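You operate a simulated robot arm through the tools that you are given. There is no shell and no other tool. Be economical: measure what you need, move in short steps, check, and stop when the job is done.

You run a simulated two-armed robot. Do the job below in one go: nothing can be reset, and whatever is moved stays where it is left.

JOB
Take the steel cap on the top of the crate stand and put it away on the left side of the unit one table. Then put the blue parts bin on the top of the crate stand away on the top of the packing bench. Then put one of the thick copper discs from the top of the crate stand on the free end of the feed bench. Then put the small steel coil on the second shelf from the bottom of the grey rack away on the coil end of the feed bench. Do these in the order given.

Only the result counts: the job must be done as asked and must still hold three seconds after the hand-in. Knocking over, shifting, dropping, spilling or breaking anything else fails it. A push-on lid holds only when it is set on centred and level and pressed home; a screw cap is set on level and turned clockwise until tight.

ROBOT AND FRAMES
Two 7-joint arms with two-finger parallel grippers on one trunk, on a base that drives. Base frame: it is fixed to the floor where the robot stands at the start and does not move with it; the origin is under the middle of the robot, x ahead of it, y to its left, z up; the surface under the hand at the start is at about z = 600. Units: mm, rad, N and s.
The left shoulder is at the start at [70, 130, 1047], the right one opposite. With the tool pointing down near the work surface each hand reaches from about 100 to 480 mm from the robot's upright axis, wherever it stands, measured 20 degrees to its own side. Places, roughly: blue parts bin [500, -500, 500]; coil end of the feed bench [600, 2000, 900]; free end of the feed bench (22x40 cm) [540, 660, 860]; left side of the unit one table (25x29 cm) [-10260, 4540, 720]; small steel coil (16x16x3 cm) [-11200, 7500, 500]; steel cap (5x5x3 cm) [800, -200, 600]; thick copper disc (5x5x2 cm) [400, -300, 600]; thick copper disc (5x5x3 cm) [400, -500, 600]; top of the packing bench [-1300, 13600, 800]. Payload 1.57 kg a hand.
The tool frame of a hand sits at the grasp point between the pads (the TCP): z along the fingers, y along the line on which they close. The tips reach 30 mm beyond it. Largest opening 80 mm; finger width 17, thickness 12; the body of the gripper, 40 by 82 mm, starts 80 mm behind the TCP.
Orientation is told as [roll, pitch, yaw] about the base's x, y, z axes, in that order, counted from this pose: with the fingers straight down and closing along the base's y, the tool's x points along the base's -x, its y along +y and its z along -z.

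CONTROLS
- The arms move only by the tool arm_command. It takes "left_moves", "right_moves" or both (then of equal length, played together; a hand with none holds still); each is a list of rows, each a list of 7 numbers: the shift along the base's x, y, z in units of 20 mm (1.0 is 20 mm), then the turn, a rotation vector about the base's x, y, z in units of 5 degrees (1.0 is 5 degrees), then the closure, from 0 (fully open) to 1 (shut). In form: [[dx, dy, dz, rx, ry, rz, hand], ...]. A call has 1 to 12 rows; each row shifts and turns the commanded pose from where the row before left it. A call with a number of a shift or a turn outside -1 to 1 is refused whole. Rows are played at 5 a second. More than 50 mm and 0.15 rad between two rows, or a gripper value outside its range, and nothing of the call is played. Where a pose cannot be reached the arm comes as near as it can. A force on the tool above 40 N (or 10 N above the force at the start of the call, whichever is more), or a blocked arm, ends the call early, and 0.2 s more pass. The fingers move at their own pace (about 108 mm/s each) and stop on an object; they squeeze with about 36 N. The grip force told is the motor's: it shows also when the fingers shut on nothing. Time passes only in rows, and 0.2 s behind the last, so rows that do not move let the fingers close. It gives the time, the measured TCP pose, the force on the tool (base axes), the opening and the grip force at its end, in the units of the frame above (readings bear some noise), with the torque about the TCP (base axes, N m) and any sound that the robot's microphone picked up.
- Cameras (640 x 400 px; columns grow to the right, rows downward): "scene" is now at [135.5, -3.6, 1270.9]; the picture's right is [-0.04, -1.00, -0.00], its down [-0.63, 0.02, -0.78] and it looks along [0.78, -0.03, -0.63] (base axes); focal length 214 px, centre (320, 200). "left" rides on the left gripper at [72, 7, -122] in its tool frame; the picture's right is [-0.09, 1.00, 0.00], its down [-0.84, -0.08, -0.54] and it looks along [-0.54, -0.05, 0.84] (tool axes); focal length 238 px, centre (320, 200). "right" rides on the right gripper at [72, -7, -122] in its tool frame; the picture's right is [0.09, 1.00, 0.00], its down [-0.84, 0.08, -0.54] and it looks along [-0.54, 0.05, 0.84] (tool axes); focal length 238 px, centre (320, 200).
- camera(camera): a new picture of that camera. The clock stands still meanwhile.
- slide_trunk(by): slides the trunk up (or, below 0, down) by that many mm; the arms and the scene camera ride with it, the base frame stays. It gives what a move gives, with no picture.
- steer(legs): drives the robot by 1 to 6 legs, each [ahead, left, turn to the left] in mm, mm and rad, along the robot's own axes; the way and the turn of a leg run together, so that a leg with both is an arc; at most 1500 mm and 3.142 rad a leg. The arms and the cameras ride along, it lands a little off, and it stops where it bumps. It gives what a move gives.
- pan_tilt(pan, tilt): turns the head with the scene camera to pan (to the left, within 1.501 rad either way) and tilt (down, from -0.506 to 1.204), counted from straight ahead of the robot. It gives what a move gives.
- point_at(camera, pixels): for up to 12 pixels [column, row] of the newest picture of that camera ("zoom" is the newest enlarged one), the place [x, y, z] in the base frame of the surface seen there, good to about 2 mm. The clock stands still meanwhile.
- inspect(camera, box): a new picture of the part [left, top, right, bottom] of that camera's present view, enlarged. The clock stands still meanwhile.
- job_done(): hands the job in; it is judged then, once.

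Go step by step. Measure first, check grasps and placings, and put right what went wrong. The budget is 110 turns and 92 pictures, counting those below and the enlarged ones. Unless the task says otherwise, let go and move clear before handing in.

The tools are called after "Request:" as name(argument=value, ...) on one line, values as JSON. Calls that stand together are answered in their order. arm_command: Moves the arms, as the interface text tells. Its arguments: {"type":"object","properties":{"left_moves":{"type":"array","items":{"type":"array","items":{"type":"number"}}},"right_moves":{"type":"array","items":{"type":"array","items":{"type":"number"}}}},"required":[]} The other tools are called the same way: slide_trunk (by) slides the trunk up or down; steer (legs) drives the base; pan_tilt (pan, tilt) turns the head that bears the scene camera; camera (camera) takes a picture; point_at (camera, pixels) gives the place of the surface under pixels of a picture; inspect (camera, box) takes an enlarged picture of a part of a camera's view; job_done () hands the job in.

At the start:

```text
time: 0.0
left_tool_pos: [363.2, 75.0, 1101.2]
left_tool_rot: [-0.001, -0.001, 0.004]
left_contact_force: [-0.2, -0.5, 0.4]
left_ft_torque: [0.0, 0.05, 0.0]
left_finger_gap: 80.0
left_finger_force: 0.1
right_tool_pos: [288.8, -244.9, 1060.3]
right_tool_rot: [0.002, -0.001, -0.001]
right_contact_force: [-0.2, 0.2, -0.6]
right_ft_torque: [-0.01, 0.01, 0.01]
right_finger_gap: 80.0
right_finger_force: 0.1
trunk travel left (down, up): [-685.0, 255.0]
robot x, y, heading: [-1.6, -0.3, 0.003]
head pan, tilt: [-0.035, 0.677]
```

scene: 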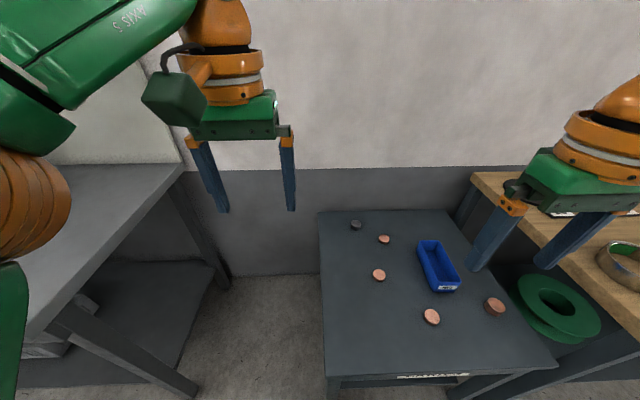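
right: 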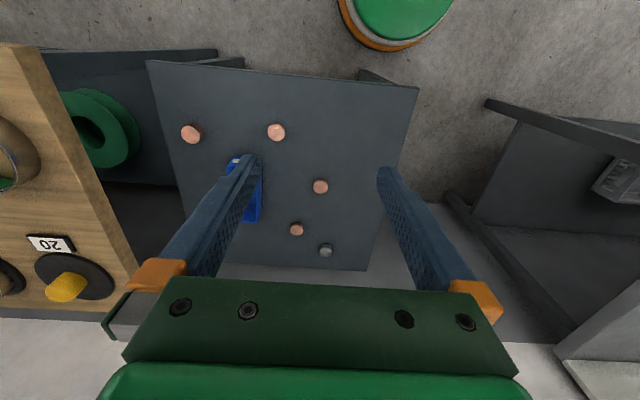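
left: 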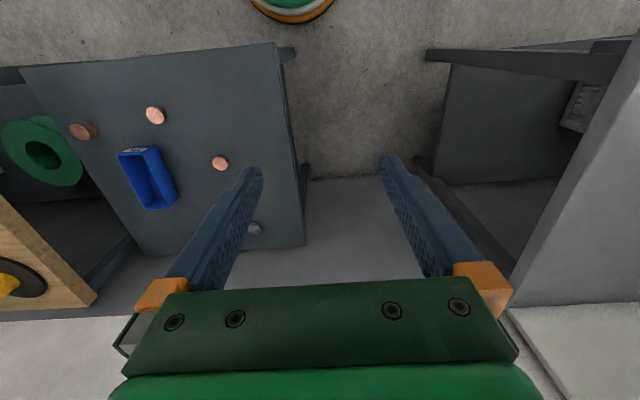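

The scene shows the crate stand with a steel cap at (356,225), four copper discs at (384,239), (379,275), (432,317) and (495,307), and the blue bin at (438,266). I'll measure these.

Request:
point_at(camera="scene", pixels=[[356, 224], [384, 238], [379, 274], [432, 316], [495, 305], [438, 262], [345, 290], [322, 212], [450, 212], [552, 364], [330, 375], [446, 286]])

Request:
inspect(camera="scene", box=[310, 200, 560, 356])

```text
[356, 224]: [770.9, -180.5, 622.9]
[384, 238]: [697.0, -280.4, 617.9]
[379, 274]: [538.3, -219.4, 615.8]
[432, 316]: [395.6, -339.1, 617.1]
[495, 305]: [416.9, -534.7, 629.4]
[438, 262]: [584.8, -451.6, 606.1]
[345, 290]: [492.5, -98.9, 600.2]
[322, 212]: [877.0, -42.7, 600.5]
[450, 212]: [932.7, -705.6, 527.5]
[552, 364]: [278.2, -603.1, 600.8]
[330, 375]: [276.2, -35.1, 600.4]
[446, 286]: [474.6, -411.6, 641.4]
```

```text
2.56 times, centred on (435, 278) of scene
```

zoom: 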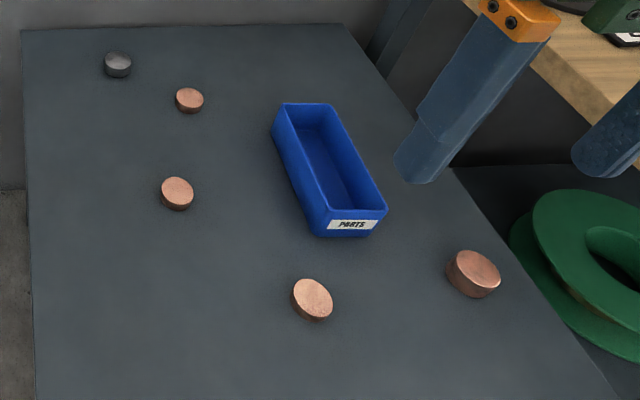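

The right-front disc (495,305) has its top at z 629, so it is 29 mm thick; the others are about 16–18 mm. The cap is at about (771,-180), top 623. Next I'll look to the left, to see the gap between the stand and the feed bench.

Request:
pan_tilt(pan=0.8, tilt=0.6)

Request:
camera(camera="scene")

Request:
pan_tilt(pan=0.2, tilt=1.1)

Request:
camera(camera="scene")

```text
time: 1.2
left_tool_pos: [361.9, 74.3, 1101.8]
left_tool_rot: [-0.002, 0.0, 0.004]
left_contact_force: [-0.8, 0.9, 0.3]
left_ft_torque: [0.03, -0.01, 0.01]
left_finger_gap: 80.0
left_finger_force: 0.0
right_tool_pos: [288.3, -244.3, 1061.3]
right_tool_rot: [0.001, -0.001, 0.0]
right_contact_force: [0.8, -0.2, 0.2]
right_ft_torque: [-0.02, 0.0, -0.02]
right_finger_gap: 80.0
right_finger_force: 0.1
trunk travel left (down, up): [-685.0, 255.0]
robot x, y, heading: [0.2, 2.6, -0.005]
head pan, tilt: [0.799, 0.6]
```

```text
87 pictures are left
```

scene: 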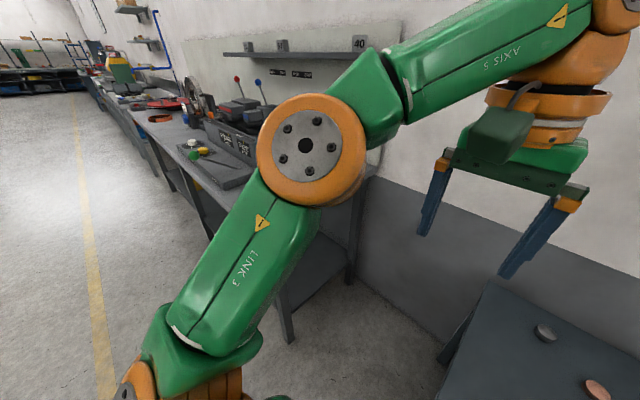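

```text
time: 2.2
left_tool_pos: [362.5, 74.6, 1100.8]
left_tool_rot: [-0.001, -0.001, 0.003]
left_contact_force: [-0.1, -0.2, 0.7]
left_ft_torque: [0.01, -0.02, 0.01]
left_finger_gap: 80.2
left_finger_force: 0.1
right_tool_pos: [288.3, -246.1, 1062.0]
right_tool_rot: [0.001, 0.0, 0.0]
right_contact_force: [0.0, 0.0, 0.7]
right_ft_torque: [0.01, 0.01, 0.05]
right_finger_gap: 80.1
right_finger_force: 0.0
trunk travel left (down, up): [-685.0, 255.0]
robot x, y, heading: [0.7, -5.1, 0.001]
head pan, tilt: [0.201, 1.1]
```

```text
86 pictures are left
```

scene: 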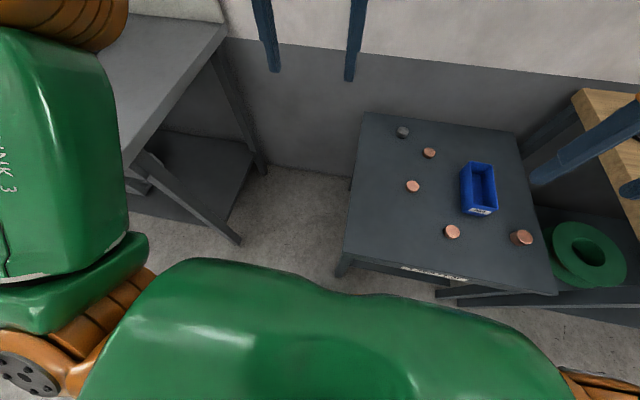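

Request:
point_at(camera="scene", pixels=[[222, 30], [128, 168], [240, 240], [262, 172], [340, 270], [280, 200], [330, 165], [225, 235], [365, 115], [110, 60], [270, 290]])

```text
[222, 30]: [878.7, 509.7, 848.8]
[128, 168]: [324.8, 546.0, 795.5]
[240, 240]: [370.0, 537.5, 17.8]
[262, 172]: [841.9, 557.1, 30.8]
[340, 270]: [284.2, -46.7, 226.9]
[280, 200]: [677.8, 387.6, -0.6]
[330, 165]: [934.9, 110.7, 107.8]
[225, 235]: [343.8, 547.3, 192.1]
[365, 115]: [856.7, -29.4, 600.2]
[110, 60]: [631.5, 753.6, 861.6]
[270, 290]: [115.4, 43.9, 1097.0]
```

The gap between the stand (edge y≈-35) and the feed bench (edge y≈510) is about 545 mm wide. To know how large the robot's base is, I'll look down at its sides.

Request:
pan_tilt(pan=-1.5, tilt=1.2)

Request:
camera(camera="scene")

Request:
pan_tilt(pan=0.0, tilt=1.2)

Request:
camera(camera="scene")

```text
time: 3.9
left_tool_pos: [362.8, 74.2, 1101.2]
left_tool_rot: [-0.003, -0.002, 0.004]
left_contact_force: [0.4, 0.3, -0.6]
left_ft_torque: [0.02, 0.01, -0.02]
left_finger_gap: 79.8
left_finger_force: 0.1
right_tool_pos: [288.3, -245.1, 1061.4]
right_tool_rot: [0.003, 0.002, 0.0]
right_contact_force: [-0.7, 0.0, -0.1]
right_ft_torque: [-0.03, -0.02, 0.03]
right_finger_gap: 79.9
right_finger_force: 0.1
trunk travel left (down, up): [-685.0, 255.0]
robot x, y, heading: [1.2, 0.7, -0.004]
head pan, tilt: [-1.499, 1.201]
```

```text
85 pictures are left
```

scene: 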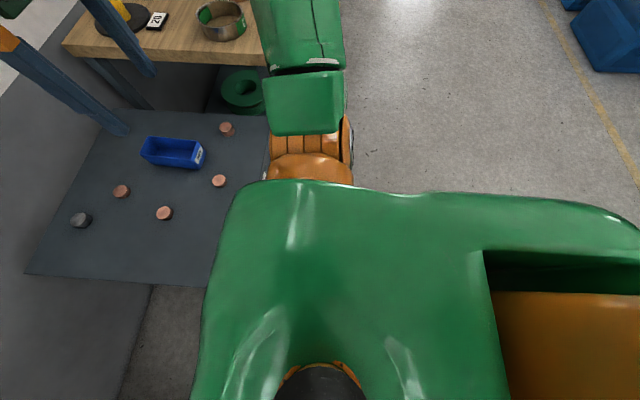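

```text
time: 5.5
left_tool_pos: [362.1, 73.4, 1100.4]
left_tool_rot: [-0.001, -0.002, 0.004]
left_contact_force: [0.1, 0.0, 0.3]
left_ft_torque: [-0.01, -0.02, 0.02]
left_finger_gap: 80.3
left_finger_force: 0.1
right_tool_pos: [288.9, -246.4, 1061.9]
right_tool_rot: [0.001, 0.0, 0.001]
right_contact_force: [-0.7, 1.0, 0.1]
right_ft_torque: [-0.02, 0.0, -0.06]
right_finger_gap: 79.9
right_finger_force: 0.0
trunk travel left (down, up): [-685.0, 255.0]
robot x, y, heading: [-1.1, 0.2, 0.001]
head pan, tilt: [0.0, 1.201]
```

```text
84 pictures are left
```

scene: 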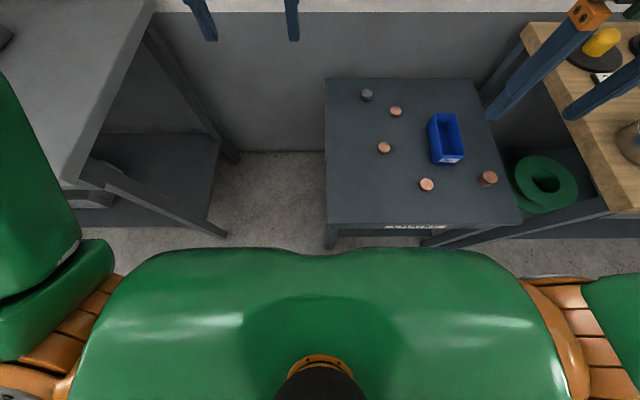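

The body hides the base from the head camera, so I'll tilt the left hand back by 60° and use its camera to see the base footprint.

Request:
arm_command(left_moves=[[0, 0, 0, 0, 1, 0, 0], [0, 0, 0, 0, 1, 0, 0], [0, 0, 0, 0, 1, 0, 0], [0, 0, 0, 0, 1, 0, 0], [0, 0, 0, 0, 1, 0, 0], [0, 0, 0, 0, 1, 0, 0], [0, 0, 0, 0, 1, 0, 0], [0, 0, 0, 0, 1, 0, 0], [0, 0, 0, 0, 1, 0, 0], [0, 0, 0, 0, 1, 0, 0], [0, 0, 0, 0, 1, 0, 0]])

Request:
camera(camera="left")

```text
time: 7.9
left_tool_pos: [266.2, 91.0, 999.4]
left_tool_rot: [-0.001, 0.828, 0.004]
left_contact_force: [0.5, 0.7, 0.0]
left_ft_torque: [0.02, 0.01, 0.03]
left_finger_gap: 80.3
left_finger_force: 0.0
left hand out of reach, approached as far as the arm can: row 1, 2, 3, 4, 5, 6, 7, 8, 9, 10, 11
right_tool_pos: [288.2, -245.2, 1062.5]
right_tool_rot: [0.001, 0.001, -0.001]
right_contact_force: [1.2, 0.3, 0.1]
right_ft_torque: [0.0, -0.04, 0.0]
right_finger_gap: 80.1
right_finger_force: 0.0
trunk travel left (down, up): [-685.0, 255.0]
robot x, y, heading: [-0.7, -0.8, 0.001]
head pan, tilt: [0.0, 1.201]
```

```text
83 pictures are left
```

left: 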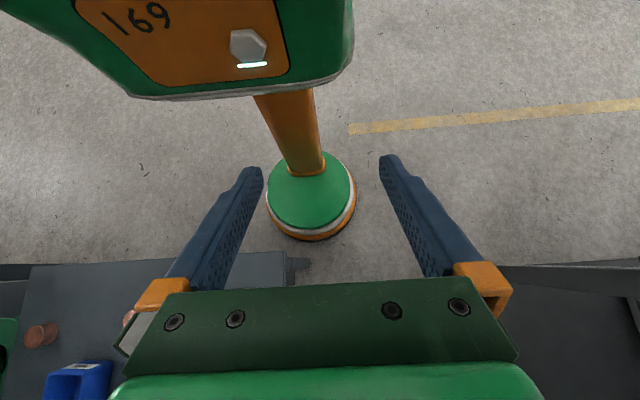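

The base is a small round foot around (312,195). I'll measure its extent.

Request:
point_at(camera="left", pixels=[[311, 195], [268, 195], [354, 195], [311, 226], [311, 236], [290, 120]])

Request:
arm_command(left_moves=[[0, 0, 0, 0, -1, 0, 0], [0, 0, 0, 0, -1, 0, 0], [0, 0, 0, 0, -1, 0, 0], [0, 0, 0, 0, -1, 0, 0], [0, 0, 0, 0, -1, 0, 0], [0, 0, 0, 0, -1, 0, 0], [0, 0, 0, 0, -1, 0, 0], [0, 0, 0, 0, -1, 0, 0], [0, 0, 0, 0, -1, 0, 0], [0, 0, 0, 0, 0, 0, 0]])

```text
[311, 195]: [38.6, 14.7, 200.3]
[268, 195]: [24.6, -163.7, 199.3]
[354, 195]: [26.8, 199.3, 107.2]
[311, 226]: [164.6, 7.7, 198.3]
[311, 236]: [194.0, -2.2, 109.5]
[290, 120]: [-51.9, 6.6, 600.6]
```

```text
time: 10.1
left_tool_pos: [264.7, 90.1, 998.7]
left_tool_rot: [-0.003, 0.037, 0.003]
left_contact_force: [0.4, 0.2, -0.1]
left_ft_torque: [-0.03, 0.01, -0.02]
left_finger_gap: 80.0
left_finger_force: 0.1
right_tool_pos: [288.1, -245.3, 1061.7]
right_tool_rot: [0.002, 0.0, 0.001]
right_contact_force: [0.2, 0.8, 0.9]
right_ft_torque: [0.02, 0.03, 0.02]
right_finger_gap: 80.0
right_finger_force: 0.0
trunk travel left (down, up): [-685.0, 255.0]
robot x, y, heading: [-0.8, -2.4, 0.002]
head pan, tilt: [0.0, 1.201]
```

The base is about 200 mm in radius and 200 mm tall with a slim column behind it, so it fits the gap. I'll check how far the left elbow sticks out.

Request:
pan_tilt(pan=0.9, tilt=0.7)

Request:
camera(camera="scene")

```text
time: 11.3
left_tool_pos: [263.7, 89.8, 1000.2]
left_tool_rot: [-0.003, 0.042, 0.006]
left_contact_force: [0.6, -0.2, 0.2]
left_ft_torque: [0.01, 0.03, 0.01]
left_finger_gap: 80.1
left_finger_force: 0.1
right_tool_pos: [287.0, -245.9, 1061.7]
right_tool_rot: [0.001, 0.001, 0.0]
right_contact_force: [-1.0, 1.0, 0.6]
right_ft_torque: [-0.01, 0.03, -0.01]
right_finger_gap: 79.8
right_finger_force: 0.0
trunk travel left (down, up): [-685.0, 255.0]
robot x, y, heading: [-2.6, -1.2, 0.0]
head pan, tilt: [0.901, 0.7]
```

```text
82 pictures are left
```

scene: 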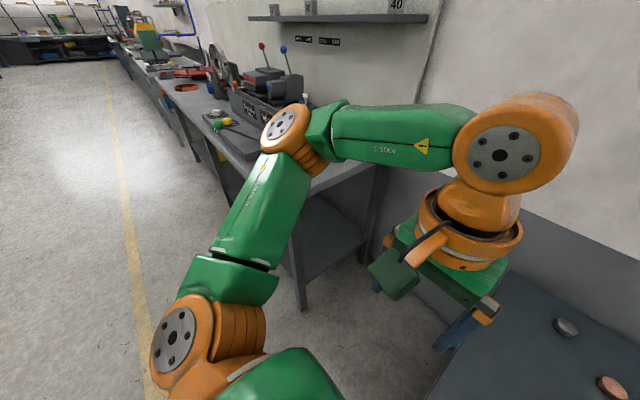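

Request:
point_at(camera="scene", pixels=[[285, 128], [265, 200], [175, 335], [500, 155], [250, 100], [230, 150], [340, 20]])

```text
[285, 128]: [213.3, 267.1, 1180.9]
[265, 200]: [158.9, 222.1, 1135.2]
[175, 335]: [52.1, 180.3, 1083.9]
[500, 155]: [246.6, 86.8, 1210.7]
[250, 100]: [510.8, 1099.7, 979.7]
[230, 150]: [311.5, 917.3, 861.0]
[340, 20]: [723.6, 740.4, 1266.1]
```

Request:
point_at(camera="scene", pixels=[[424, 18], [420, 16], [320, 18], [390, 18], [450, 60]])

```text
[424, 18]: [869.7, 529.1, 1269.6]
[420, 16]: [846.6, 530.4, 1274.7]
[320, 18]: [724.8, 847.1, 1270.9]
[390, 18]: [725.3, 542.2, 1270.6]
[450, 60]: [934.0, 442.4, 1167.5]
```

The shelf is at z≈1270 for y≥530, the elbow is at z≈1180. I'll lower the trunk by 150, then drive into the gap at (540, 228), heading 0.

Request:
slide_trunk(by=-150)

Request:
steer(legs=[[0, 228, 0], [300, 0, 0]])

```text
time: 13.0
left_tool_pos: [264.6, 88.9, 849.8]
left_tool_rot: [-0.001, 0.041, 0.003]
left_contact_force: [0.3, 0.5, 0.6]
left_ft_torque: [-0.03, 0.0, -0.01]
left_finger_gap: 80.0
left_finger_force: 0.0
right_tool_pos: [287.1, -244.0, 911.9]
right_tool_rot: [0.001, 0.0, -0.001]
right_contact_force: [-0.9, 0.1, -0.1]
right_ft_torque: [0.01, 0.02, 0.0]
right_finger_gap: 79.9
right_finger_force: 0.0
trunk travel left (down, up): [-535.0, 405.0]
robot x, y, heading: [-0.4, 2.4, -0.0]
head pan, tilt: [0.901, 0.7]
```

```text
time: 16.4
left_tool_pos: [565.6, 315.5, 851.0]
left_tool_rot: [-0.002, 0.04, 0.003]
left_contact_force: [-0.1, 0.1, 0.4]
left_ft_torque: [-0.02, 0.04, 0.01]
left_finger_gap: 80.1
left_finger_force: 0.0
right_tool_pos: [590.5, -17.7, 912.8]
right_tool_rot: [0.001, 0.002, -0.002]
right_contact_force: [0.5, 0.9, -0.7]
right_ft_torque: [-0.02, 0.01, 0.0]
right_finger_gap: 80.1
right_finger_force: 0.1
trunk travel left (down, up): [-535.0, 405.0]
robot x, y, heading: [302.5, 228.3, -0.002]
head pan, tilt: [0.901, 0.7]
```

Landed at (302,228) within 3 mm. Continuing 225 mm ahead, head to the right to see the stand.

Request:
steer(legs=[[225, 0, 0]])

Request:
pan_tilt(pan=-0.9, tilt=0.9)

Request:
camera(camera="scene")

```text
time: 18.1
left_tool_pos: [793.2, 315.2, 849.4]
left_tool_rot: [-0.002, 0.039, 0.001]
left_contact_force: [-0.2, -0.3, -0.2]
left_ft_torque: [0.01, 0.0, 0.0]
left_finger_gap: 80.0
left_finger_force: 0.1
right_tool_pos: [816.8, -19.7, 911.6]
right_tool_rot: [0.002, 0.0, -0.005]
right_contact_force: [0.1, 0.8, 0.3]
right_ft_torque: [0.01, 0.04, 0.0]
right_finger_gap: 79.9
right_finger_force: 0.1
trunk travel left (down, up): [-535.0, 405.0]
robot x, y, heading: [528.4, 229.7, -0.003]
head pan, tilt: [0.901, 0.7]
```

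```text
time: 19.9
left_tool_pos: [792.5, 315.7, 850.4]
left_tool_rot: [-0.001, 0.041, 0.0]
left_contact_force: [0.1, 0.1, 0.4]
left_ft_torque: [0.01, 0.0, 0.02]
left_finger_gap: 79.9
left_finger_force: 0.1
right_tool_pos: [815.8, -19.0, 911.9]
right_tool_rot: [0.002, 0.0, -0.002]
right_contact_force: [0.1, 0.1, -0.2]
right_ft_torque: [-0.01, -0.01, 0.04]
right_finger_gap: 80.0
right_finger_force: 0.0
trunk travel left (down, up): [-535.0, 405.0]
robot x, y, heading: [528.8, 225.2, -0.006]
head pan, tilt: [-0.901, 0.901]
```

```text
81 pictures are left
```

scene: 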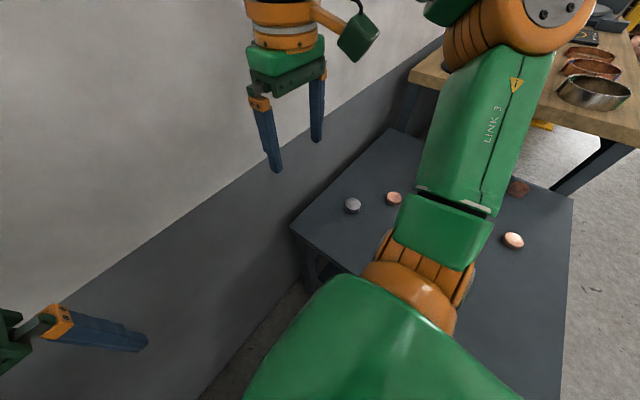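

Request:
inspect(camera="scene", box=[328, 185, 418, 241])

Request:
point_at(camera="scene", pixels=[[352, 203], [347, 203], [357, 203], [352, 199], [393, 196]])

```text
7.11 times, centred on (373, 213) of scene
```

zoom: 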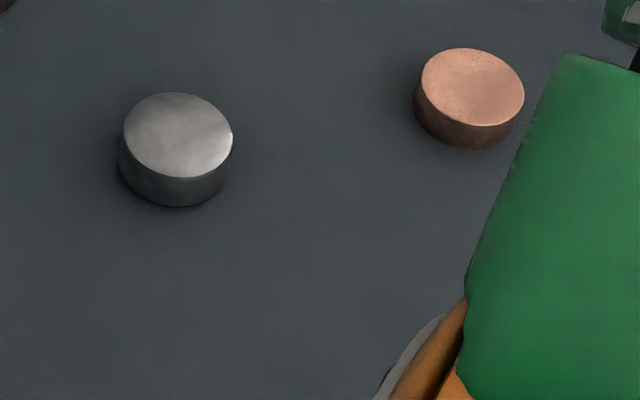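

```text
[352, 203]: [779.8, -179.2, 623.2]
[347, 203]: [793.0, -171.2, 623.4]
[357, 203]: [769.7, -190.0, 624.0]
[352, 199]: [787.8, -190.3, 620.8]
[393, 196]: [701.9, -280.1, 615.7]
```

Request:
point_at(camera="zoom", pixels=[[178, 133], [126, 135], [230, 135], [178, 96], [178, 172]])

```text
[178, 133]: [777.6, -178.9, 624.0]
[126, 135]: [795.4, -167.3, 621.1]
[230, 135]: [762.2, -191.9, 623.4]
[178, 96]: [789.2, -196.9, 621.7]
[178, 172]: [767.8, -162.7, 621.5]
```

Cap centre is (778,-180), top z 623, about 41 mm across. I'm moving the right hand above it.

Request:
arm_command(right_moves=[[-0.21, -0.9, -1, 0, 0, 0, 0], [-0.21, -0.9, -1, 0, 0, 0, 0], [-0.21, -0.9, -1, 0, 0, 0, 0], [-0.21, -0.9, -1, 0, 0, 0, 0], [-0.21, -0.9, -1, 0, 0, 0, 0], [-0.21, -0.9, -1, 0, 0, 0, 0], [-0.21, -0.9, -1, 0, 0, 0, 0], [-0.21, -0.9, -1, 0, 0, 0, 0], [-0.21, -0.85, -1, 0, 0, 0, 0], [0, 0, -1, 0, 0, 0, 0], [0, 0, 0, 0, 0, 0, 0]])

Request:
camera(camera="right")

```text
time: 22.3
left_tool_pos: [794.0, 314.8, 848.9]
left_tool_rot: [-0.003, 0.041, -0.001]
left_contact_force: [-0.3, -0.3, 0.0]
left_ft_torque: [-0.01, 0.03, 0.04]
left_finger_gap: 79.7
left_finger_force: 0.1
right_tool_pos: [780.2, -166.4, 727.4]
right_tool_rot: [0.001, 0.001, -0.004]
right_contact_force: [-0.1, -0.4, 0.5]
right_ft_torque: [-0.01, -0.03, 0.04]
right_finger_gap: 79.9
right_finger_force: 0.1
right hand out of reach, approached as far as the arm can: row 6, 9
trunk travel left (down, up): [-535.0, 405.0]
robot x, y, heading: [529.8, 224.9, -0.002]
head pan, tilt: [-0.901, 0.901]
```

```text
79 pictures are left
```

right: 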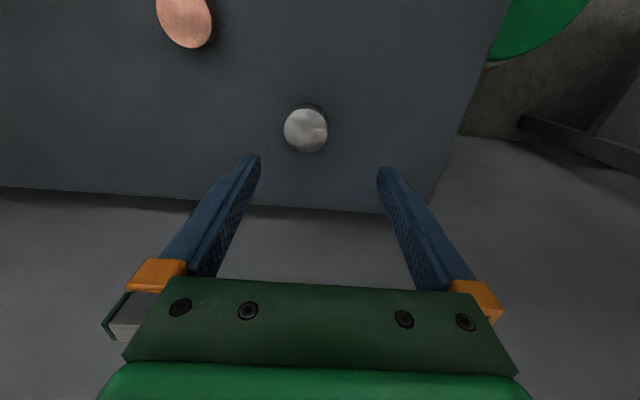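

Request:
point_at(camera="right", pixels=[[305, 130], [285, 130], [327, 130], [305, 110], [305, 150]])

Request:
arm_command(right_moves=[[0, -0.3, -0.5, 0, 0, 0, 0], [0, -0.3, -0.5, 0, 0, 0, 0], [0, 0, -0.5, 0, 0, 0, 0], [0, 0, 0, 0, 0, 0, 0]])

```text
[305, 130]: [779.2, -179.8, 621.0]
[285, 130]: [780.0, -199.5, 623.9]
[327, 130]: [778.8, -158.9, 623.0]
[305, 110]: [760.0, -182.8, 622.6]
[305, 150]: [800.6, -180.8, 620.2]
```

```text
time: 23.3
left_tool_pos: [792.3, 314.6, 849.4]
left_tool_rot: [-0.003, 0.04, 0.001]
left_contact_force: [1.0, 0.1, -0.2]
left_ft_torque: [0.03, 0.03, 0.04]
left_finger_gap: 80.0
left_finger_force: 0.1
right_tool_pos: [779.5, -170.1, 711.9]
right_tool_rot: [0.0, -0.001, -0.002]
right_contact_force: [0.9, 0.2, -0.2]
right_ft_torque: [0.01, 0.03, 0.04]
right_finger_gap: 80.0
right_finger_force: 0.0
right hand out of reach, approached as far as the arm can: row 1, 2
trunk travel left (down, up): [-535.0, 405.0]
robot x, y, heading: [525.1, 229.3, -0.002]
head pan, tilt: [-0.901, 0.901]
```

The cap centre is confirmed at (779,-180), but the arm is at its reach limit. I'll nudge the base 35 ahead and 15 right.

Request:
steer(legs=[[35, -15, 0]])

```text
time: 24.2
left_tool_pos: [828.6, 299.7, 850.2]
left_tool_rot: [-0.001, 0.04, -0.002]
left_contact_force: [-0.2, 0.2, 0.2]
left_ft_torque: [-0.01, 0.07, 0.01]
left_finger_gap: 79.8
left_finger_force: 0.0
right_tool_pos: [814.6, -185.3, 712.4]
right_tool_rot: [0.0, 0.0, -0.001]
right_contact_force: [0.5, -1.1, 0.1]
right_ft_torque: [-0.03, 0.04, 0.02]
right_finger_gap: 79.9
right_finger_force: 0.1
trunk travel left (down, up): [-535.0, 405.0]
robot x, y, heading: [561.8, 209.9, -0.001]
head pan, tilt: [-0.901, 0.901]
```

Request:
arm_command(right_moves=[[-0.6, 0.1, -0.3, 0, 0, 0, 0], [-0.6, 0.1, -0.3, 0, 0, 0, 0], [-0.58, 0.05, -0.4, 0, 0, 0, 0], [0, 0, -1, 0, 0, 0, 0], [0, 0, 0, 0, 0, 0, 0]])

```text
time: 25.4
left_tool_pos: [828.5, 298.3, 851.8]
left_tool_rot: [-0.003, 0.042, -0.002]
left_contact_force: [-1.4, 0.2, 0.6]
left_ft_torque: [-0.03, -0.01, 0.01]
left_finger_gap: 80.2
left_finger_force: 0.1
right_tool_pos: [780.6, -180.2, 670.1]
right_tool_rot: [0.001, -0.001, -0.004]
right_contact_force: [-0.6, 0.2, -0.1]
right_ft_torque: [-0.01, -0.04, 0.02]
right_finger_gap: 80.0
right_finger_force: 0.1
trunk travel left (down, up): [-535.0, 405.0]
robot x, y, heading: [564.1, 210.9, -0.007]
head pan, tilt: [-0.901, 0.901]
```

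Now at (780.6,-180.2,670), right over the cap. Descending to z 636 and closing.

Request:
arm_command(right_moves=[[-0.05, 0, -0.85, 0, 0, 0, 0], [0, 0, -0.85, 0, 0, 0, 0], [0, 0, 0, 0, 0, 0, 0], [0, 0, 0, 0, 0, 0, 1], [0, 0, 0, 0, 0, 0, 1], [0, 0, 0, 0, 0, 0, 1], [0, 0, 0, 0, 0, 0, 1]])

```text
time: 27.0
left_tool_pos: [827.8, 299.2, 850.3]
left_tool_rot: [-0.003, 0.04, -0.002]
left_contact_force: [-0.8, 0.1, 0.5]
left_ft_torque: [0.02, -0.01, 0.01]
left_finger_gap: 79.8
left_finger_force: 0.1
right_tool_pos: [778.4, -182.7, 635.8]
right_tool_rot: [0.0, -0.001, -0.003]
right_contact_force: [0.1, -0.3, 0.1]
right_ft_torque: [0.02, 0.0, -0.03]
right_finger_gap: 41.9
right_finger_force: 36.5
trunk travel left (down, up): [-535.0, 405.0]
robot x, y, heading: [565.9, 212.3, -0.005]
head pan, tilt: [-0.901, 0.901]
```

Gripped with a 41.9 mm gap. Lifting.

Request:
arm_command(right_moves=[[0, 0, 1, 0, 0, 0, 1], [0, 0, 1, 0, 0, 0, 1], [0, 0, 1, 0, 0, 0, 1], [0, 0, 1, 0, 0, 0, 1], [0, 0.5, 1, 0, 0, 0, 1], [0, 1, 1, 0, 0, 0, 1], [0, 1, 1, 0, 0, 0, 1], [0, 1, 1, 0, 0, 0, 1], [0, 1, 1, 0, 0, 0, 1], [0, 1, 1, 0, 0, 0, 1], [0, 1, 1, 0, 0, 0, 1], [0, 1, 1, 0, 0, 0, 1]])

Request:
camera(camera="right")

```text
time: 29.6
left_tool_pos: [828.9, 300.8, 849.1]
left_tool_rot: [-0.002, 0.039, -0.001]
left_contact_force: [-0.1, 0.4, 0.3]
left_ft_torque: [-0.01, 0.01, 0.01]
left_finger_gap: 79.8
left_finger_force: 0.0
right_tool_pos: [778.7, -29.9, 879.5]
right_tool_rot: [0.0, 0.003, -0.003]
right_contact_force: [-0.4, 0.1, 0.1]
right_ft_torque: [-0.02, -0.01, 0.02]
right_finger_gap: 42.5
right_finger_force: 35.3
trunk travel left (down, up): [-535.0, 405.0]
robot x, y, heading: [564.5, 214.4, 0.001]
head pan, tilt: [-0.901, 0.901]
```

```text
78 pictures are left
```

right: 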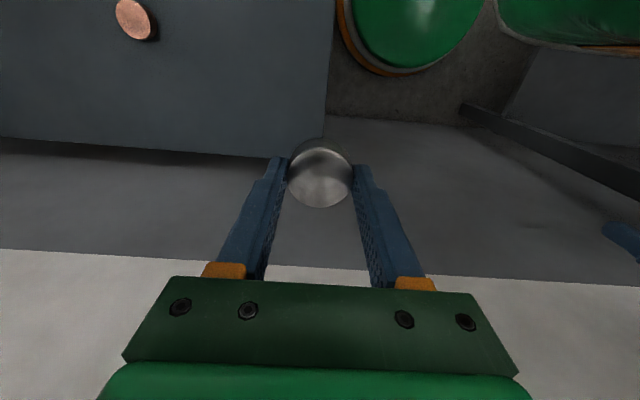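

The cap is held (320,175). I'm backing out of the gap and turning round to look towards the unit one table.

Request:
steer(legs=[[-700, 0, 0], [-200, 0, 0], [0, 0, 2.73]])

Request:
pan_tilt(pan=0, tilt=0.25)

Request:
camera(camera="scene")

```text
time: 41.0
left_tool_pos: [-599.1, 232.0, 850.7]
left_tool_rot: [-0.003, 0.042, 2.749]
left_contact_force: [-0.8, -0.1, 0.9]
left_ft_torque: [-0.01, -0.03, 0.01]
left_finger_gap: 80.3
left_finger_force: 0.1
right_tool_pos: [-426.8, 518.6, 878.1]
right_tool_rot: [-0.001, 0.0, 2.744]
right_contact_force: [-0.4, 0.2, 0.2]
right_ft_torque: [0.02, 0.02, -0.01]
right_finger_gap: 42.4
right_finger_force: 36.7
trunk travel left (down, up): [-535.0, 405.0]
robot x, y, heading: [-317.9, 213.6, 2.745]
head pan, tilt: [-0.901, 0.901]
```

```text
time: 42.2
left_tool_pos: [-598.7, 231.0, 849.4]
left_tool_rot: [-0.001, 0.041, 2.747]
left_contact_force: [-0.8, -0.7, 0.3]
left_ft_torque: [0.02, 0.01, 0.02]
left_finger_gap: 80.0
left_finger_force: 0.1
right_tool_pos: [-425.7, 519.3, 880.1]
right_tool_rot: [-0.001, 0.0, 2.744]
right_contact_force: [-0.5, -0.7, 0.4]
right_ft_torque: [0.0, 0.03, -0.03]
right_finger_gap: 42.3
right_finger_force: 36.3
trunk travel left (down, up): [-535.0, 405.0]
robot x, y, heading: [-320.2, 216.9, 2.743]
head pan, tilt: [0.0, 0.25]
```

```text
77 pictures are left
```

scene: 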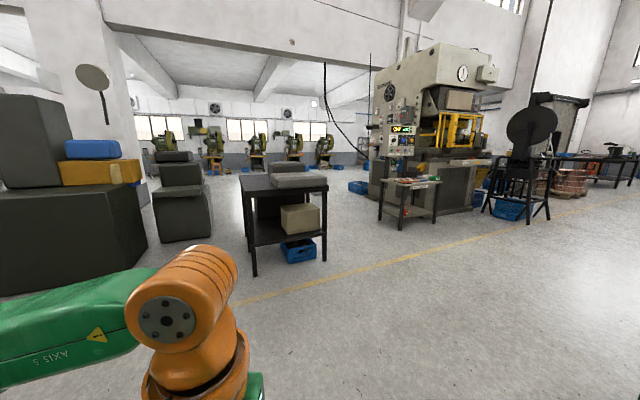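

A shop floor with several obstacles. I'll measure them to find the target table and a clear path.

Request:
point_at(camera="scene", pixels=[[285, 182], [250, 272], [322, 262], [415, 184], [432, 218], [385, 215], [400, 228], [510, 160], [490, 210], [545, 215], [590, 240], [465, 200]])

Request:
inspect(camera="scene", box=[360, 100, 640, 275])

```text
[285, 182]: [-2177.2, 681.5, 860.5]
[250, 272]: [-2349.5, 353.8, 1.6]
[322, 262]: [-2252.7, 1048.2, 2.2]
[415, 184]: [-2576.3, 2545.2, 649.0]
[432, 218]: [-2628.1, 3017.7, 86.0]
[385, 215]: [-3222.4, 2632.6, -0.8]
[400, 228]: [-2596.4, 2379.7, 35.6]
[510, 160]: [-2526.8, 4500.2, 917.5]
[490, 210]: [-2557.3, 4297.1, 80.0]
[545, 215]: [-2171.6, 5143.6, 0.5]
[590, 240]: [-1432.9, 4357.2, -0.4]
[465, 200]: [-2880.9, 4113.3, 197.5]
```

```text
2.29 times, centred on (500, 188) of scene
```

zoom: 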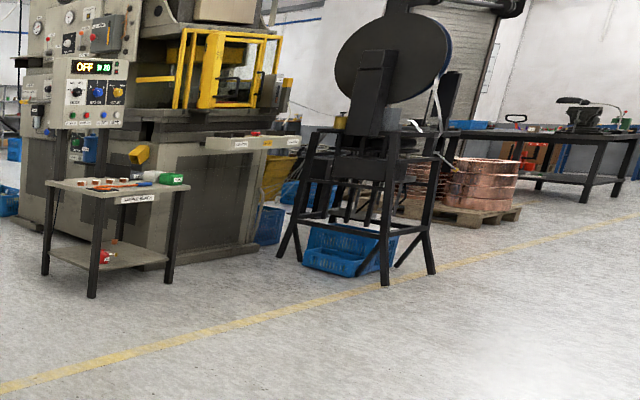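

There's a gap between the table (edge y≈1050 at x -2250) and the press table (y≥2380 at x -2600). I'll drive to about (-2200,1700), turn towards -x and look.

Request:
steer(legs=[[0, 0, -0.27], [1200, 0, 0], [1200, 0, 0], [0, 0, 0.5]])

Request:
camera(camera="scene")

```text
time: 56.4
left_tool_pos: [-2469.4, 1702.0, 849.7]
left_tool_rot: [-0.002, 0.039, 2.932]
left_contact_force: [-0.5, 1.1, 0.3]
left_ft_torque: [0.02, -0.01, 0.01]
left_finger_gap: 79.9
left_finger_force: 0.0
right_tool_pos: [-2352.5, 2015.3, 878.9]
right_tool_rot: [0.0, -0.001, 2.93]
right_contact_force: [1.3, 0.3, -0.2]
right_ft_torque: [0.0, 0.05, 0.03]
right_finger_gap: 42.3
right_finger_force: 35.6
trunk travel left (down, up): [-535.0, 405.0]
robot x, y, heading: [-2194.6, 1732.6, 2.926]
head pan, tilt: [0.0, 0.25]
```

```text
75 pictures are left
```

scene: 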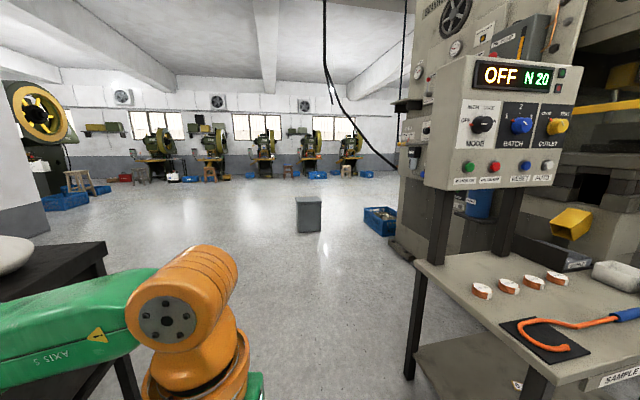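

Request:
point_at(camera="scene", pixels=[[308, 213], [378, 220], [395, 165], [349, 140], [300, 165], [410, 370], [105, 255], [325, 75], [404, 80], [280, 178], [405, 255], [395, 235]])

Request:
inspect(camera="scene", box=[130, 90, 450, 290])

```text
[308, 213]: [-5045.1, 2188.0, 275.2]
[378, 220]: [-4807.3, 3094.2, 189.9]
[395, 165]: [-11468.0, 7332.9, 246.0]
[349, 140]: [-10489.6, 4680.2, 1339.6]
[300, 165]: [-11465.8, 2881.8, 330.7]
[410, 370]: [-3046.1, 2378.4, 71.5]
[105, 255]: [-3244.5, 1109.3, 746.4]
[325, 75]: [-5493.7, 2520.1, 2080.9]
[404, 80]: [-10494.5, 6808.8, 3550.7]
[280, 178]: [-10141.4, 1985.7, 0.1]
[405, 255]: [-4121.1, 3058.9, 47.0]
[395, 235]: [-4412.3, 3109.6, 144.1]
```

```text
2.00 times, centred on (290, 190) of scene
```

zoom: 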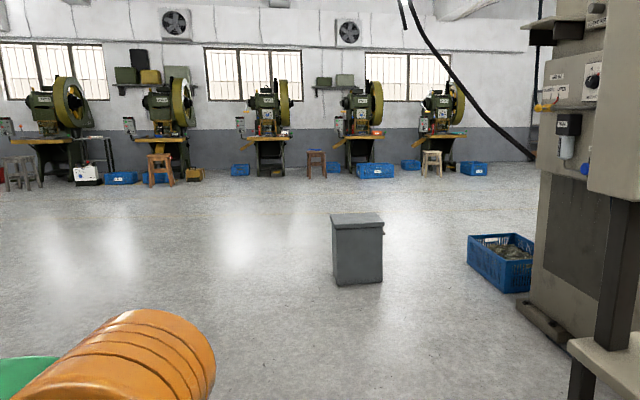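

Unit one is the press at (349,140), near (-10490,4680). I'll drive past the grey bin (-5045,2188) on its left side, then diagonally towards it.

Request:
steer(legs=[[0, 0, 0.3], [1500, 0, 0], [1500, 0, 0], [0, 0, -0.686], [1500, 0, 0], [1500, 0, 0]])

Request:
camera(camera="scene")

```text
time: 88.0
left_tool_pos: [-8006.5, 3145.2, 850.4]
left_tool_rot: [-0.001, 0.041, 2.554]
left_contact_force: [0.0, 0.4, -0.3]
left_ft_torque: [-0.04, -0.01, 0.0]
left_finger_gap: 80.0
left_finger_force: 0.1
right_tool_pos: [-7783.3, 3395.5, 878.9]
right_tool_rot: [0.003, 0.0, 2.555]
right_contact_force: [0.0, -0.4, -0.7]
right_ft_torque: [-0.01, -0.02, 0.0]
right_finger_gap: 41.9
right_finger_force: 35.9
trunk travel left (down, up): [-535.0, 405.0]
robot x, y, heading: [-7734.2, 3074.6, 2.557]
head pan, tilt: [0.0, 0.25]
```

```text
73 pictures are left
```

scene: 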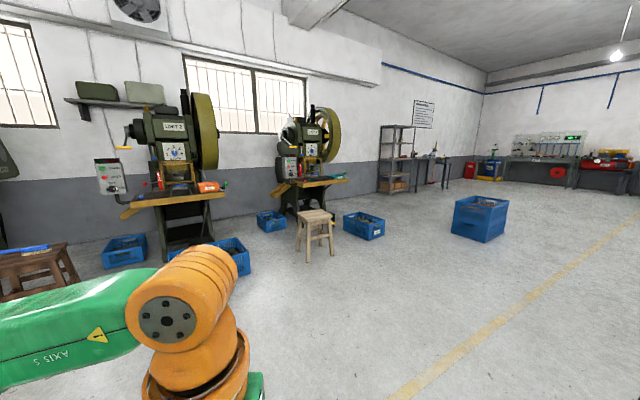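

Request:
inspect(camera="scene", box=[240, 95, 400, 270])

Request:
point_at(camera="scene", pixels=[[316, 214], [310, 262], [365, 225], [270, 220], [284, 183], [342, 181], [320, 180], [290, 205], [398, 190], [480, 215], [302, 140], [270, 181]])

```text
2.29 times, centred on (320, 182) of scene
```

zoom: 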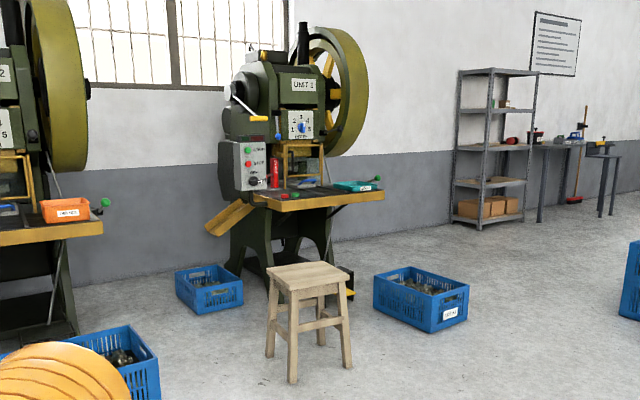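

```text
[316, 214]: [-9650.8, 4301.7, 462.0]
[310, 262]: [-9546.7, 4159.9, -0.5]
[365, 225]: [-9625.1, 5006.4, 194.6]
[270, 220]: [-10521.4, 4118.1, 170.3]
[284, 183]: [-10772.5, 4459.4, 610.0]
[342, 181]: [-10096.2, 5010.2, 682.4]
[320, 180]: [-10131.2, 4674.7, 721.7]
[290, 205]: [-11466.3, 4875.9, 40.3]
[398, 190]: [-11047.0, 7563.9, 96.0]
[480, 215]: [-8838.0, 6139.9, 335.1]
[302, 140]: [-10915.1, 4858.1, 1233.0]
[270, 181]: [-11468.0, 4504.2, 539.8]
```

Unit 1 is clearly marked; its table front is at x≈-10100, y 4400–5010, with a stool at (-9650,4300) and a crate at (-9625,5006) in front. I'll drive to about (-8900,4600), face it and look closer.

Request:
steer(legs=[[0, 0, -0.333], [960, 0, 0], [960, 0, 0], [0, 0, 0.918]])

Request:
pan_tilt(pan=0, tilt=0.45)

Request:
camera(camera="scene")

```text
time: 101.0
left_tool_pos: [-9165.3, 4537.9, 850.2]
left_tool_rot: [-0.001, 0.038, 3.1]
left_contact_force: [0.1, -0.7, 0.1]
left_ft_torque: [0.02, 0.03, 0.03]
left_finger_gap: 79.8
left_finger_force: 0.0
right_tool_pos: [-9101.9, 4866.6, 878.5]
right_tool_rot: [0.004, 0.001, 3.097]
right_contact_force: [-0.1, 0.2, -0.5]
right_ft_torque: [-0.01, -0.01, 0.01]
right_finger_gap: 42.1
right_finger_force: 36.1
trunk travel left (down, up): [-535.0, 405.0]
robot x, y, heading: [-8894.2, 4615.8, 3.095]
head pan, tilt: [0.0, 0.25]
```

```text
time: 101.7
left_tool_pos: [-9164.3, 4537.0, 850.1]
left_tool_rot: [-0.003, 0.04, 3.101]
left_contact_force: [-0.3, -0.7, 0.4]
left_ft_torque: [0.0, 0.02, 0.02]
left_finger_gap: 80.1
left_finger_force: 0.1
right_tool_pos: [-9101.9, 4866.2, 878.2]
right_tool_rot: [0.003, 0.001, 3.096]
right_contact_force: [-0.3, -0.3, 0.4]
right_ft_torque: [0.01, -0.01, -0.01]
right_finger_gap: 42.0
right_finger_force: 36.5
trunk travel left (down, up): [-535.0, 405.0]
robot x, y, heading: [-8899.1, 4612.5, 3.098]
head pan, tilt: [0.0, 0.45]
```

```text
71 pictures are left
```

scene: 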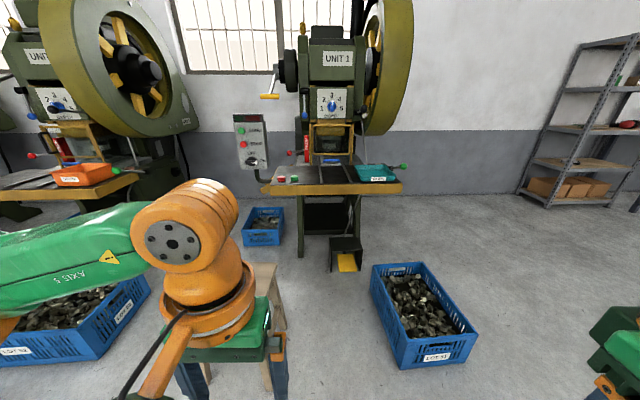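

Request:
inspect(camera="scene", box=[230, 100, 430, 225])

Request:
point_at(camera="scene", pixels=[[271, 185], [401, 184], [396, 362], [371, 282], [388, 268], [346, 262], [333, 240], [360, 245], [275, 310], [290, 392], [301, 255], [262, 215]])

```text
3.20 times, centred on (330, 162) of scene
```

zoom: 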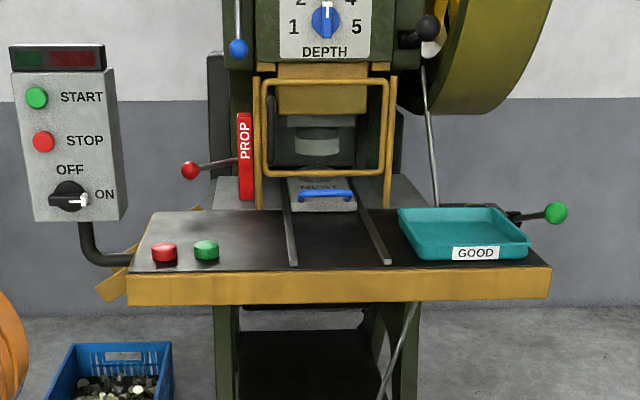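

```text
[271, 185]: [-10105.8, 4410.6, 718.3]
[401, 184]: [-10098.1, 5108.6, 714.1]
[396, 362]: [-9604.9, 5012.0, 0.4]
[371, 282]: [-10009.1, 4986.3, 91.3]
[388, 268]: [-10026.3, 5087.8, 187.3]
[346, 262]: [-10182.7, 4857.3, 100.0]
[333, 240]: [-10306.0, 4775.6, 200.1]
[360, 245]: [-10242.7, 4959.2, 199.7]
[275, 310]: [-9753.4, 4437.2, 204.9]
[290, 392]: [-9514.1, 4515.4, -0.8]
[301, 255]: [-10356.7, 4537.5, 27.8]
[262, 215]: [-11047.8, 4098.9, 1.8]
```

Request:
point_at(camera="zoom", pixels=[[165, 245], [206, 245], [190, 170], [246, 150], [290, 262], [260, 90], [330, 20], [428, 30], [115, 215], [70, 60], [210, 225], [395, 90]])

```text
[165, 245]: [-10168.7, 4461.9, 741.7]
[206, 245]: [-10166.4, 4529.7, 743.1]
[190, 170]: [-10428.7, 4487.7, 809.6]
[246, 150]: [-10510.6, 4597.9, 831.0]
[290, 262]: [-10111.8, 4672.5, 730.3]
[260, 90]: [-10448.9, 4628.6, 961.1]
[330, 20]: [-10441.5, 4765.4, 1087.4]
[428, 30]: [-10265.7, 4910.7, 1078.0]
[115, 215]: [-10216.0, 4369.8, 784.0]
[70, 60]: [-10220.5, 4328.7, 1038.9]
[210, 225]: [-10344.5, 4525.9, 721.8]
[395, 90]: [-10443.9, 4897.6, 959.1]
```

Buttons sit at (-10168,4462) and (-10168,4530), so (-10270,4545) is a good free spot. I'll enter the corridor between stool and crate (y≈4748) with heading 3.7, the hand already stretched forward; first turn, shift to y 4748 and extend the hand.

Request:
steer(legs=[[0, -136, 0], [0, 0, 0.602]])

Request:
pan_tilt(pan=-0.6, tilt=0.6)

Request:
camera(camera="scene")

```text
time: 104.6
left_tool_pos: [-9067.5, 4530.1, 849.7]
left_tool_rot: [-0.001, 0.04, -2.579]
left_contact_force: [-0.3, 0.2, 0.1]
left_ft_torque: [-0.06, 0.01, 0.04]
left_finger_gap: 80.2
left_finger_force: 0.0
right_tool_pos: [-9203.0, 4836.7, 879.8]
right_tool_rot: [0.001, 0.001, -2.583]
right_contact_force: [0.8, -0.1, -0.5]
right_ft_torque: [-0.02, 0.02, -0.02]
right_finger_gap: 42.2
right_finger_force: 36.0
trunk travel left (down, up): [-535.0, 405.0]
robot x, y, heading: [-8891.3, 4746.5, -2.582]
head pan, tilt: [0.0, 0.45]
```

```text
time: 105.6
left_tool_pos: [-9068.0, 4529.6, 849.3]
left_tool_rot: [-0.002, 0.04, -2.579]
left_contact_force: [0.6, 0.9, 0.7]
left_ft_torque: [-0.01, -0.02, 0.0]
left_finger_gap: 80.0
left_finger_force: 0.0
right_tool_pos: [-9203.9, 4836.1, 878.5]
right_tool_rot: [0.002, 0.001, -2.582]
right_contact_force: [0.8, -0.1, -0.8]
right_ft_torque: [0.03, 0.01, 0.02]
right_finger_gap: 42.3
right_finger_force: 36.1
trunk travel left (down, up): [-535.0, 405.0]
robot x, y, heading: [-8893.1, 4747.3, -2.585]
head pan, tilt: [-0.6, 0.6]
```

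```text
69 pictures are left
```

scene: 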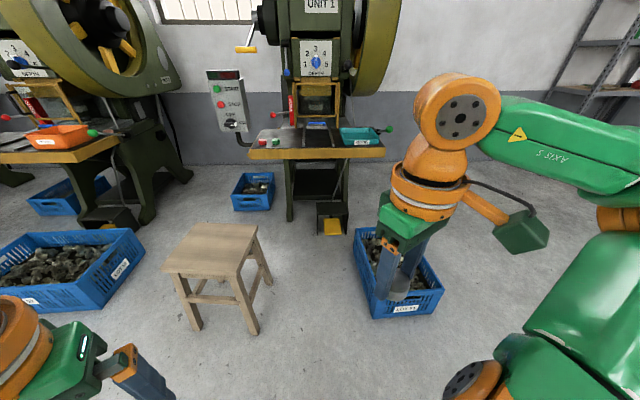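

Request:
point_at(camera="scene", pixels=[[257, 226], [235, 272], [163, 265], [196, 226], [254, 332], [270, 284], [356, 240], [371, 318], [318, 228], [347, 232]])

```text
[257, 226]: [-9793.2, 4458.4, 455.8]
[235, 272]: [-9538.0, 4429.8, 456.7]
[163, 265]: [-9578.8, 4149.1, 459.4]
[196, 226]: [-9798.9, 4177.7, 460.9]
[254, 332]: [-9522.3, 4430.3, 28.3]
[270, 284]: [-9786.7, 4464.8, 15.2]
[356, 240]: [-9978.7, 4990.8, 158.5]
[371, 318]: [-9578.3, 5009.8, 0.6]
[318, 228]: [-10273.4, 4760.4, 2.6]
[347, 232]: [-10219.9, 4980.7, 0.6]
```

The corridor is y 4465–4985. I'll swing the left hand out of the way and bring the right hand straight ahead of the robot.

Request:
arm_command(left_moves=[[0.62, -0.6, 0, 0, 0, 0, 0], [0.62, -0.6, 0, 0, 0, 0, 0], [0.62, -0.6, 0, 0, 0, 0, 0], [0.62, -0.6, 0, 0, 0, 0, 0], [0.62, -0.6, 0, 0, 0, 0, 0], [0.62, -0.6, 0, 0, 0, 0, 0], [0.62, -0.6, 0, 0, 0, 0, 0], [0.62, -0.6, 0, 0, 0, 0, 0], [0.62, -0.6, 0, 0, 0, 0, 0], [0.62, -0.6, 0, 0, 0, 0, 0], [0.62, -0.6, 0, 0, 0, 0, 0], [0.62, -0.6, 0, 0, 0, 0, 0]], right_moves=[[0, 0, 0, 0, 0, 0, 1], [0.05, -1, 0, 0, 0, 0, 1], [0.05, -1, 0, 0, 0, 0, 1], [0.05, -1, 0, 0, 0, 0, 1], [0.05, -1, 0, 0, 0, 0, 1], [0.05, -1, 0, 0, 0, 0, 1], [0.05, -1, 0, 0, 0, 0, 1], [0.05, -1, 0, 0, 0, 0, 1], [0.05, -1, 0, 0, 0, 0, 1], [0.05, -1, 0, 0, 0, 0, 1], [0.05, -1, 0, 0, 0, 0, 1], [0.05, -1, 0, 0, 0, 0, 1]])

```text
time: 108.2
left_tool_pos: [-8937.6, 4391.7, 843.6]
left_tool_rot: [-0.002, 0.042, -2.582]
left_contact_force: [0.4, -0.3, -0.1]
left_ft_torque: [0.01, -0.05, 0.01]
left_finger_gap: 80.1
left_finger_force: 0.1
left hand out of reach, approached as far as the arm can: row 11, 12
right_tool_pos: [-9208.9, 4678.8, 871.7]
right_tool_rot: [0.001, 0.001, -2.583]
right_contact_force: [-0.5, 0.1, -0.4]
right_ft_torque: [0.0, -0.02, 0.04]
right_finger_gap: 42.2
right_finger_force: 35.8
right hand out of reach, approached as far as the arm can: row 9, 10, 11, 12
trunk travel left (down, up): [-535.0, 405.0]
robot x, y, heading: [-8894.6, 4742.0, -2.585]
head pan, tilt: [-0.6, 0.6]
```

The right hand ran out of reach because it's too high relative to the shoulder. I'll raise the trunk 110 and bring the right hand down and inwards.

Request:
slide_trunk(by=110)

Request:
arm_command(right_moves=[[0, 0, -1, 0, 0, 0, 1], [0, 0, -1, 0, 0, 0, 1], [0, 0, -1, 0, 0, 0, 1], [0, 0, -1, 0, 0, 0, 1], [0, 0, -1, 0, 0, 0, 1], [0, 0, -1, 0, 0, 0, 1], [0, 0, -1, 0, 0, 0, 1], [0, 0, -1, 0, 0, 0, 1], [0.2, -1, -0.5, 0, 0, 0, 1], [0.2, -1, 0, 0, 0, 0, 1], [0.2, -1, 0, 0, 0, 0, 1], [0.2, -1, 0, 0, 0, 0, 1]])

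```text
time: 109.7
left_tool_pos: [-8937.2, 4393.0, 953.4]
left_tool_rot: [-0.001, 0.041, -2.58]
left_contact_force: [0.1, -0.7, 0.2]
left_ft_torque: [0.01, 0.02, 0.01]
left_finger_gap: 79.8
left_finger_force: 0.0
right_tool_pos: [-9207.9, 4678.8, 982.7]
right_tool_rot: [0.002, 0.001, -2.585]
right_contact_force: [-0.8, 0.3, 0.3]
right_ft_torque: [0.0, -0.01, 0.01]
right_finger_gap: 42.1
right_finger_force: 36.1
trunk travel left (down, up): [-645.0, 295.0]
robot x, y, heading: [-8891.8, 4746.5, -2.584]
head pan, tilt: [-0.6, 0.6]
```

```text
time: 112.3
left_tool_pos: [-8938.3, 4392.5, 952.5]
left_tool_rot: [-0.001, 0.04, -2.58]
left_contact_force: [-0.3, 0.2, 0.1]
left_ft_torque: [-0.03, 0.01, -0.02]
left_finger_gap: 80.0
left_finger_force: 0.0
right_tool_pos: [-9206.6, 4662.8, 820.6]
right_tool_rot: [0.0, 0.001, -2.582]
right_contact_force: [0.0, -0.4, -0.2]
right_ft_torque: [-0.03, -0.01, 0.01]
right_finger_gap: 42.1
right_finger_force: 36.6
right hand out of reach, approached as far as the arm can: row 9, 10, 11, 12
trunk travel left (down, up): [-645.0, 295.0]
robot x, y, heading: [-8889.6, 4746.1, -2.581]
head pan, tilt: [-0.6, 0.6]
```

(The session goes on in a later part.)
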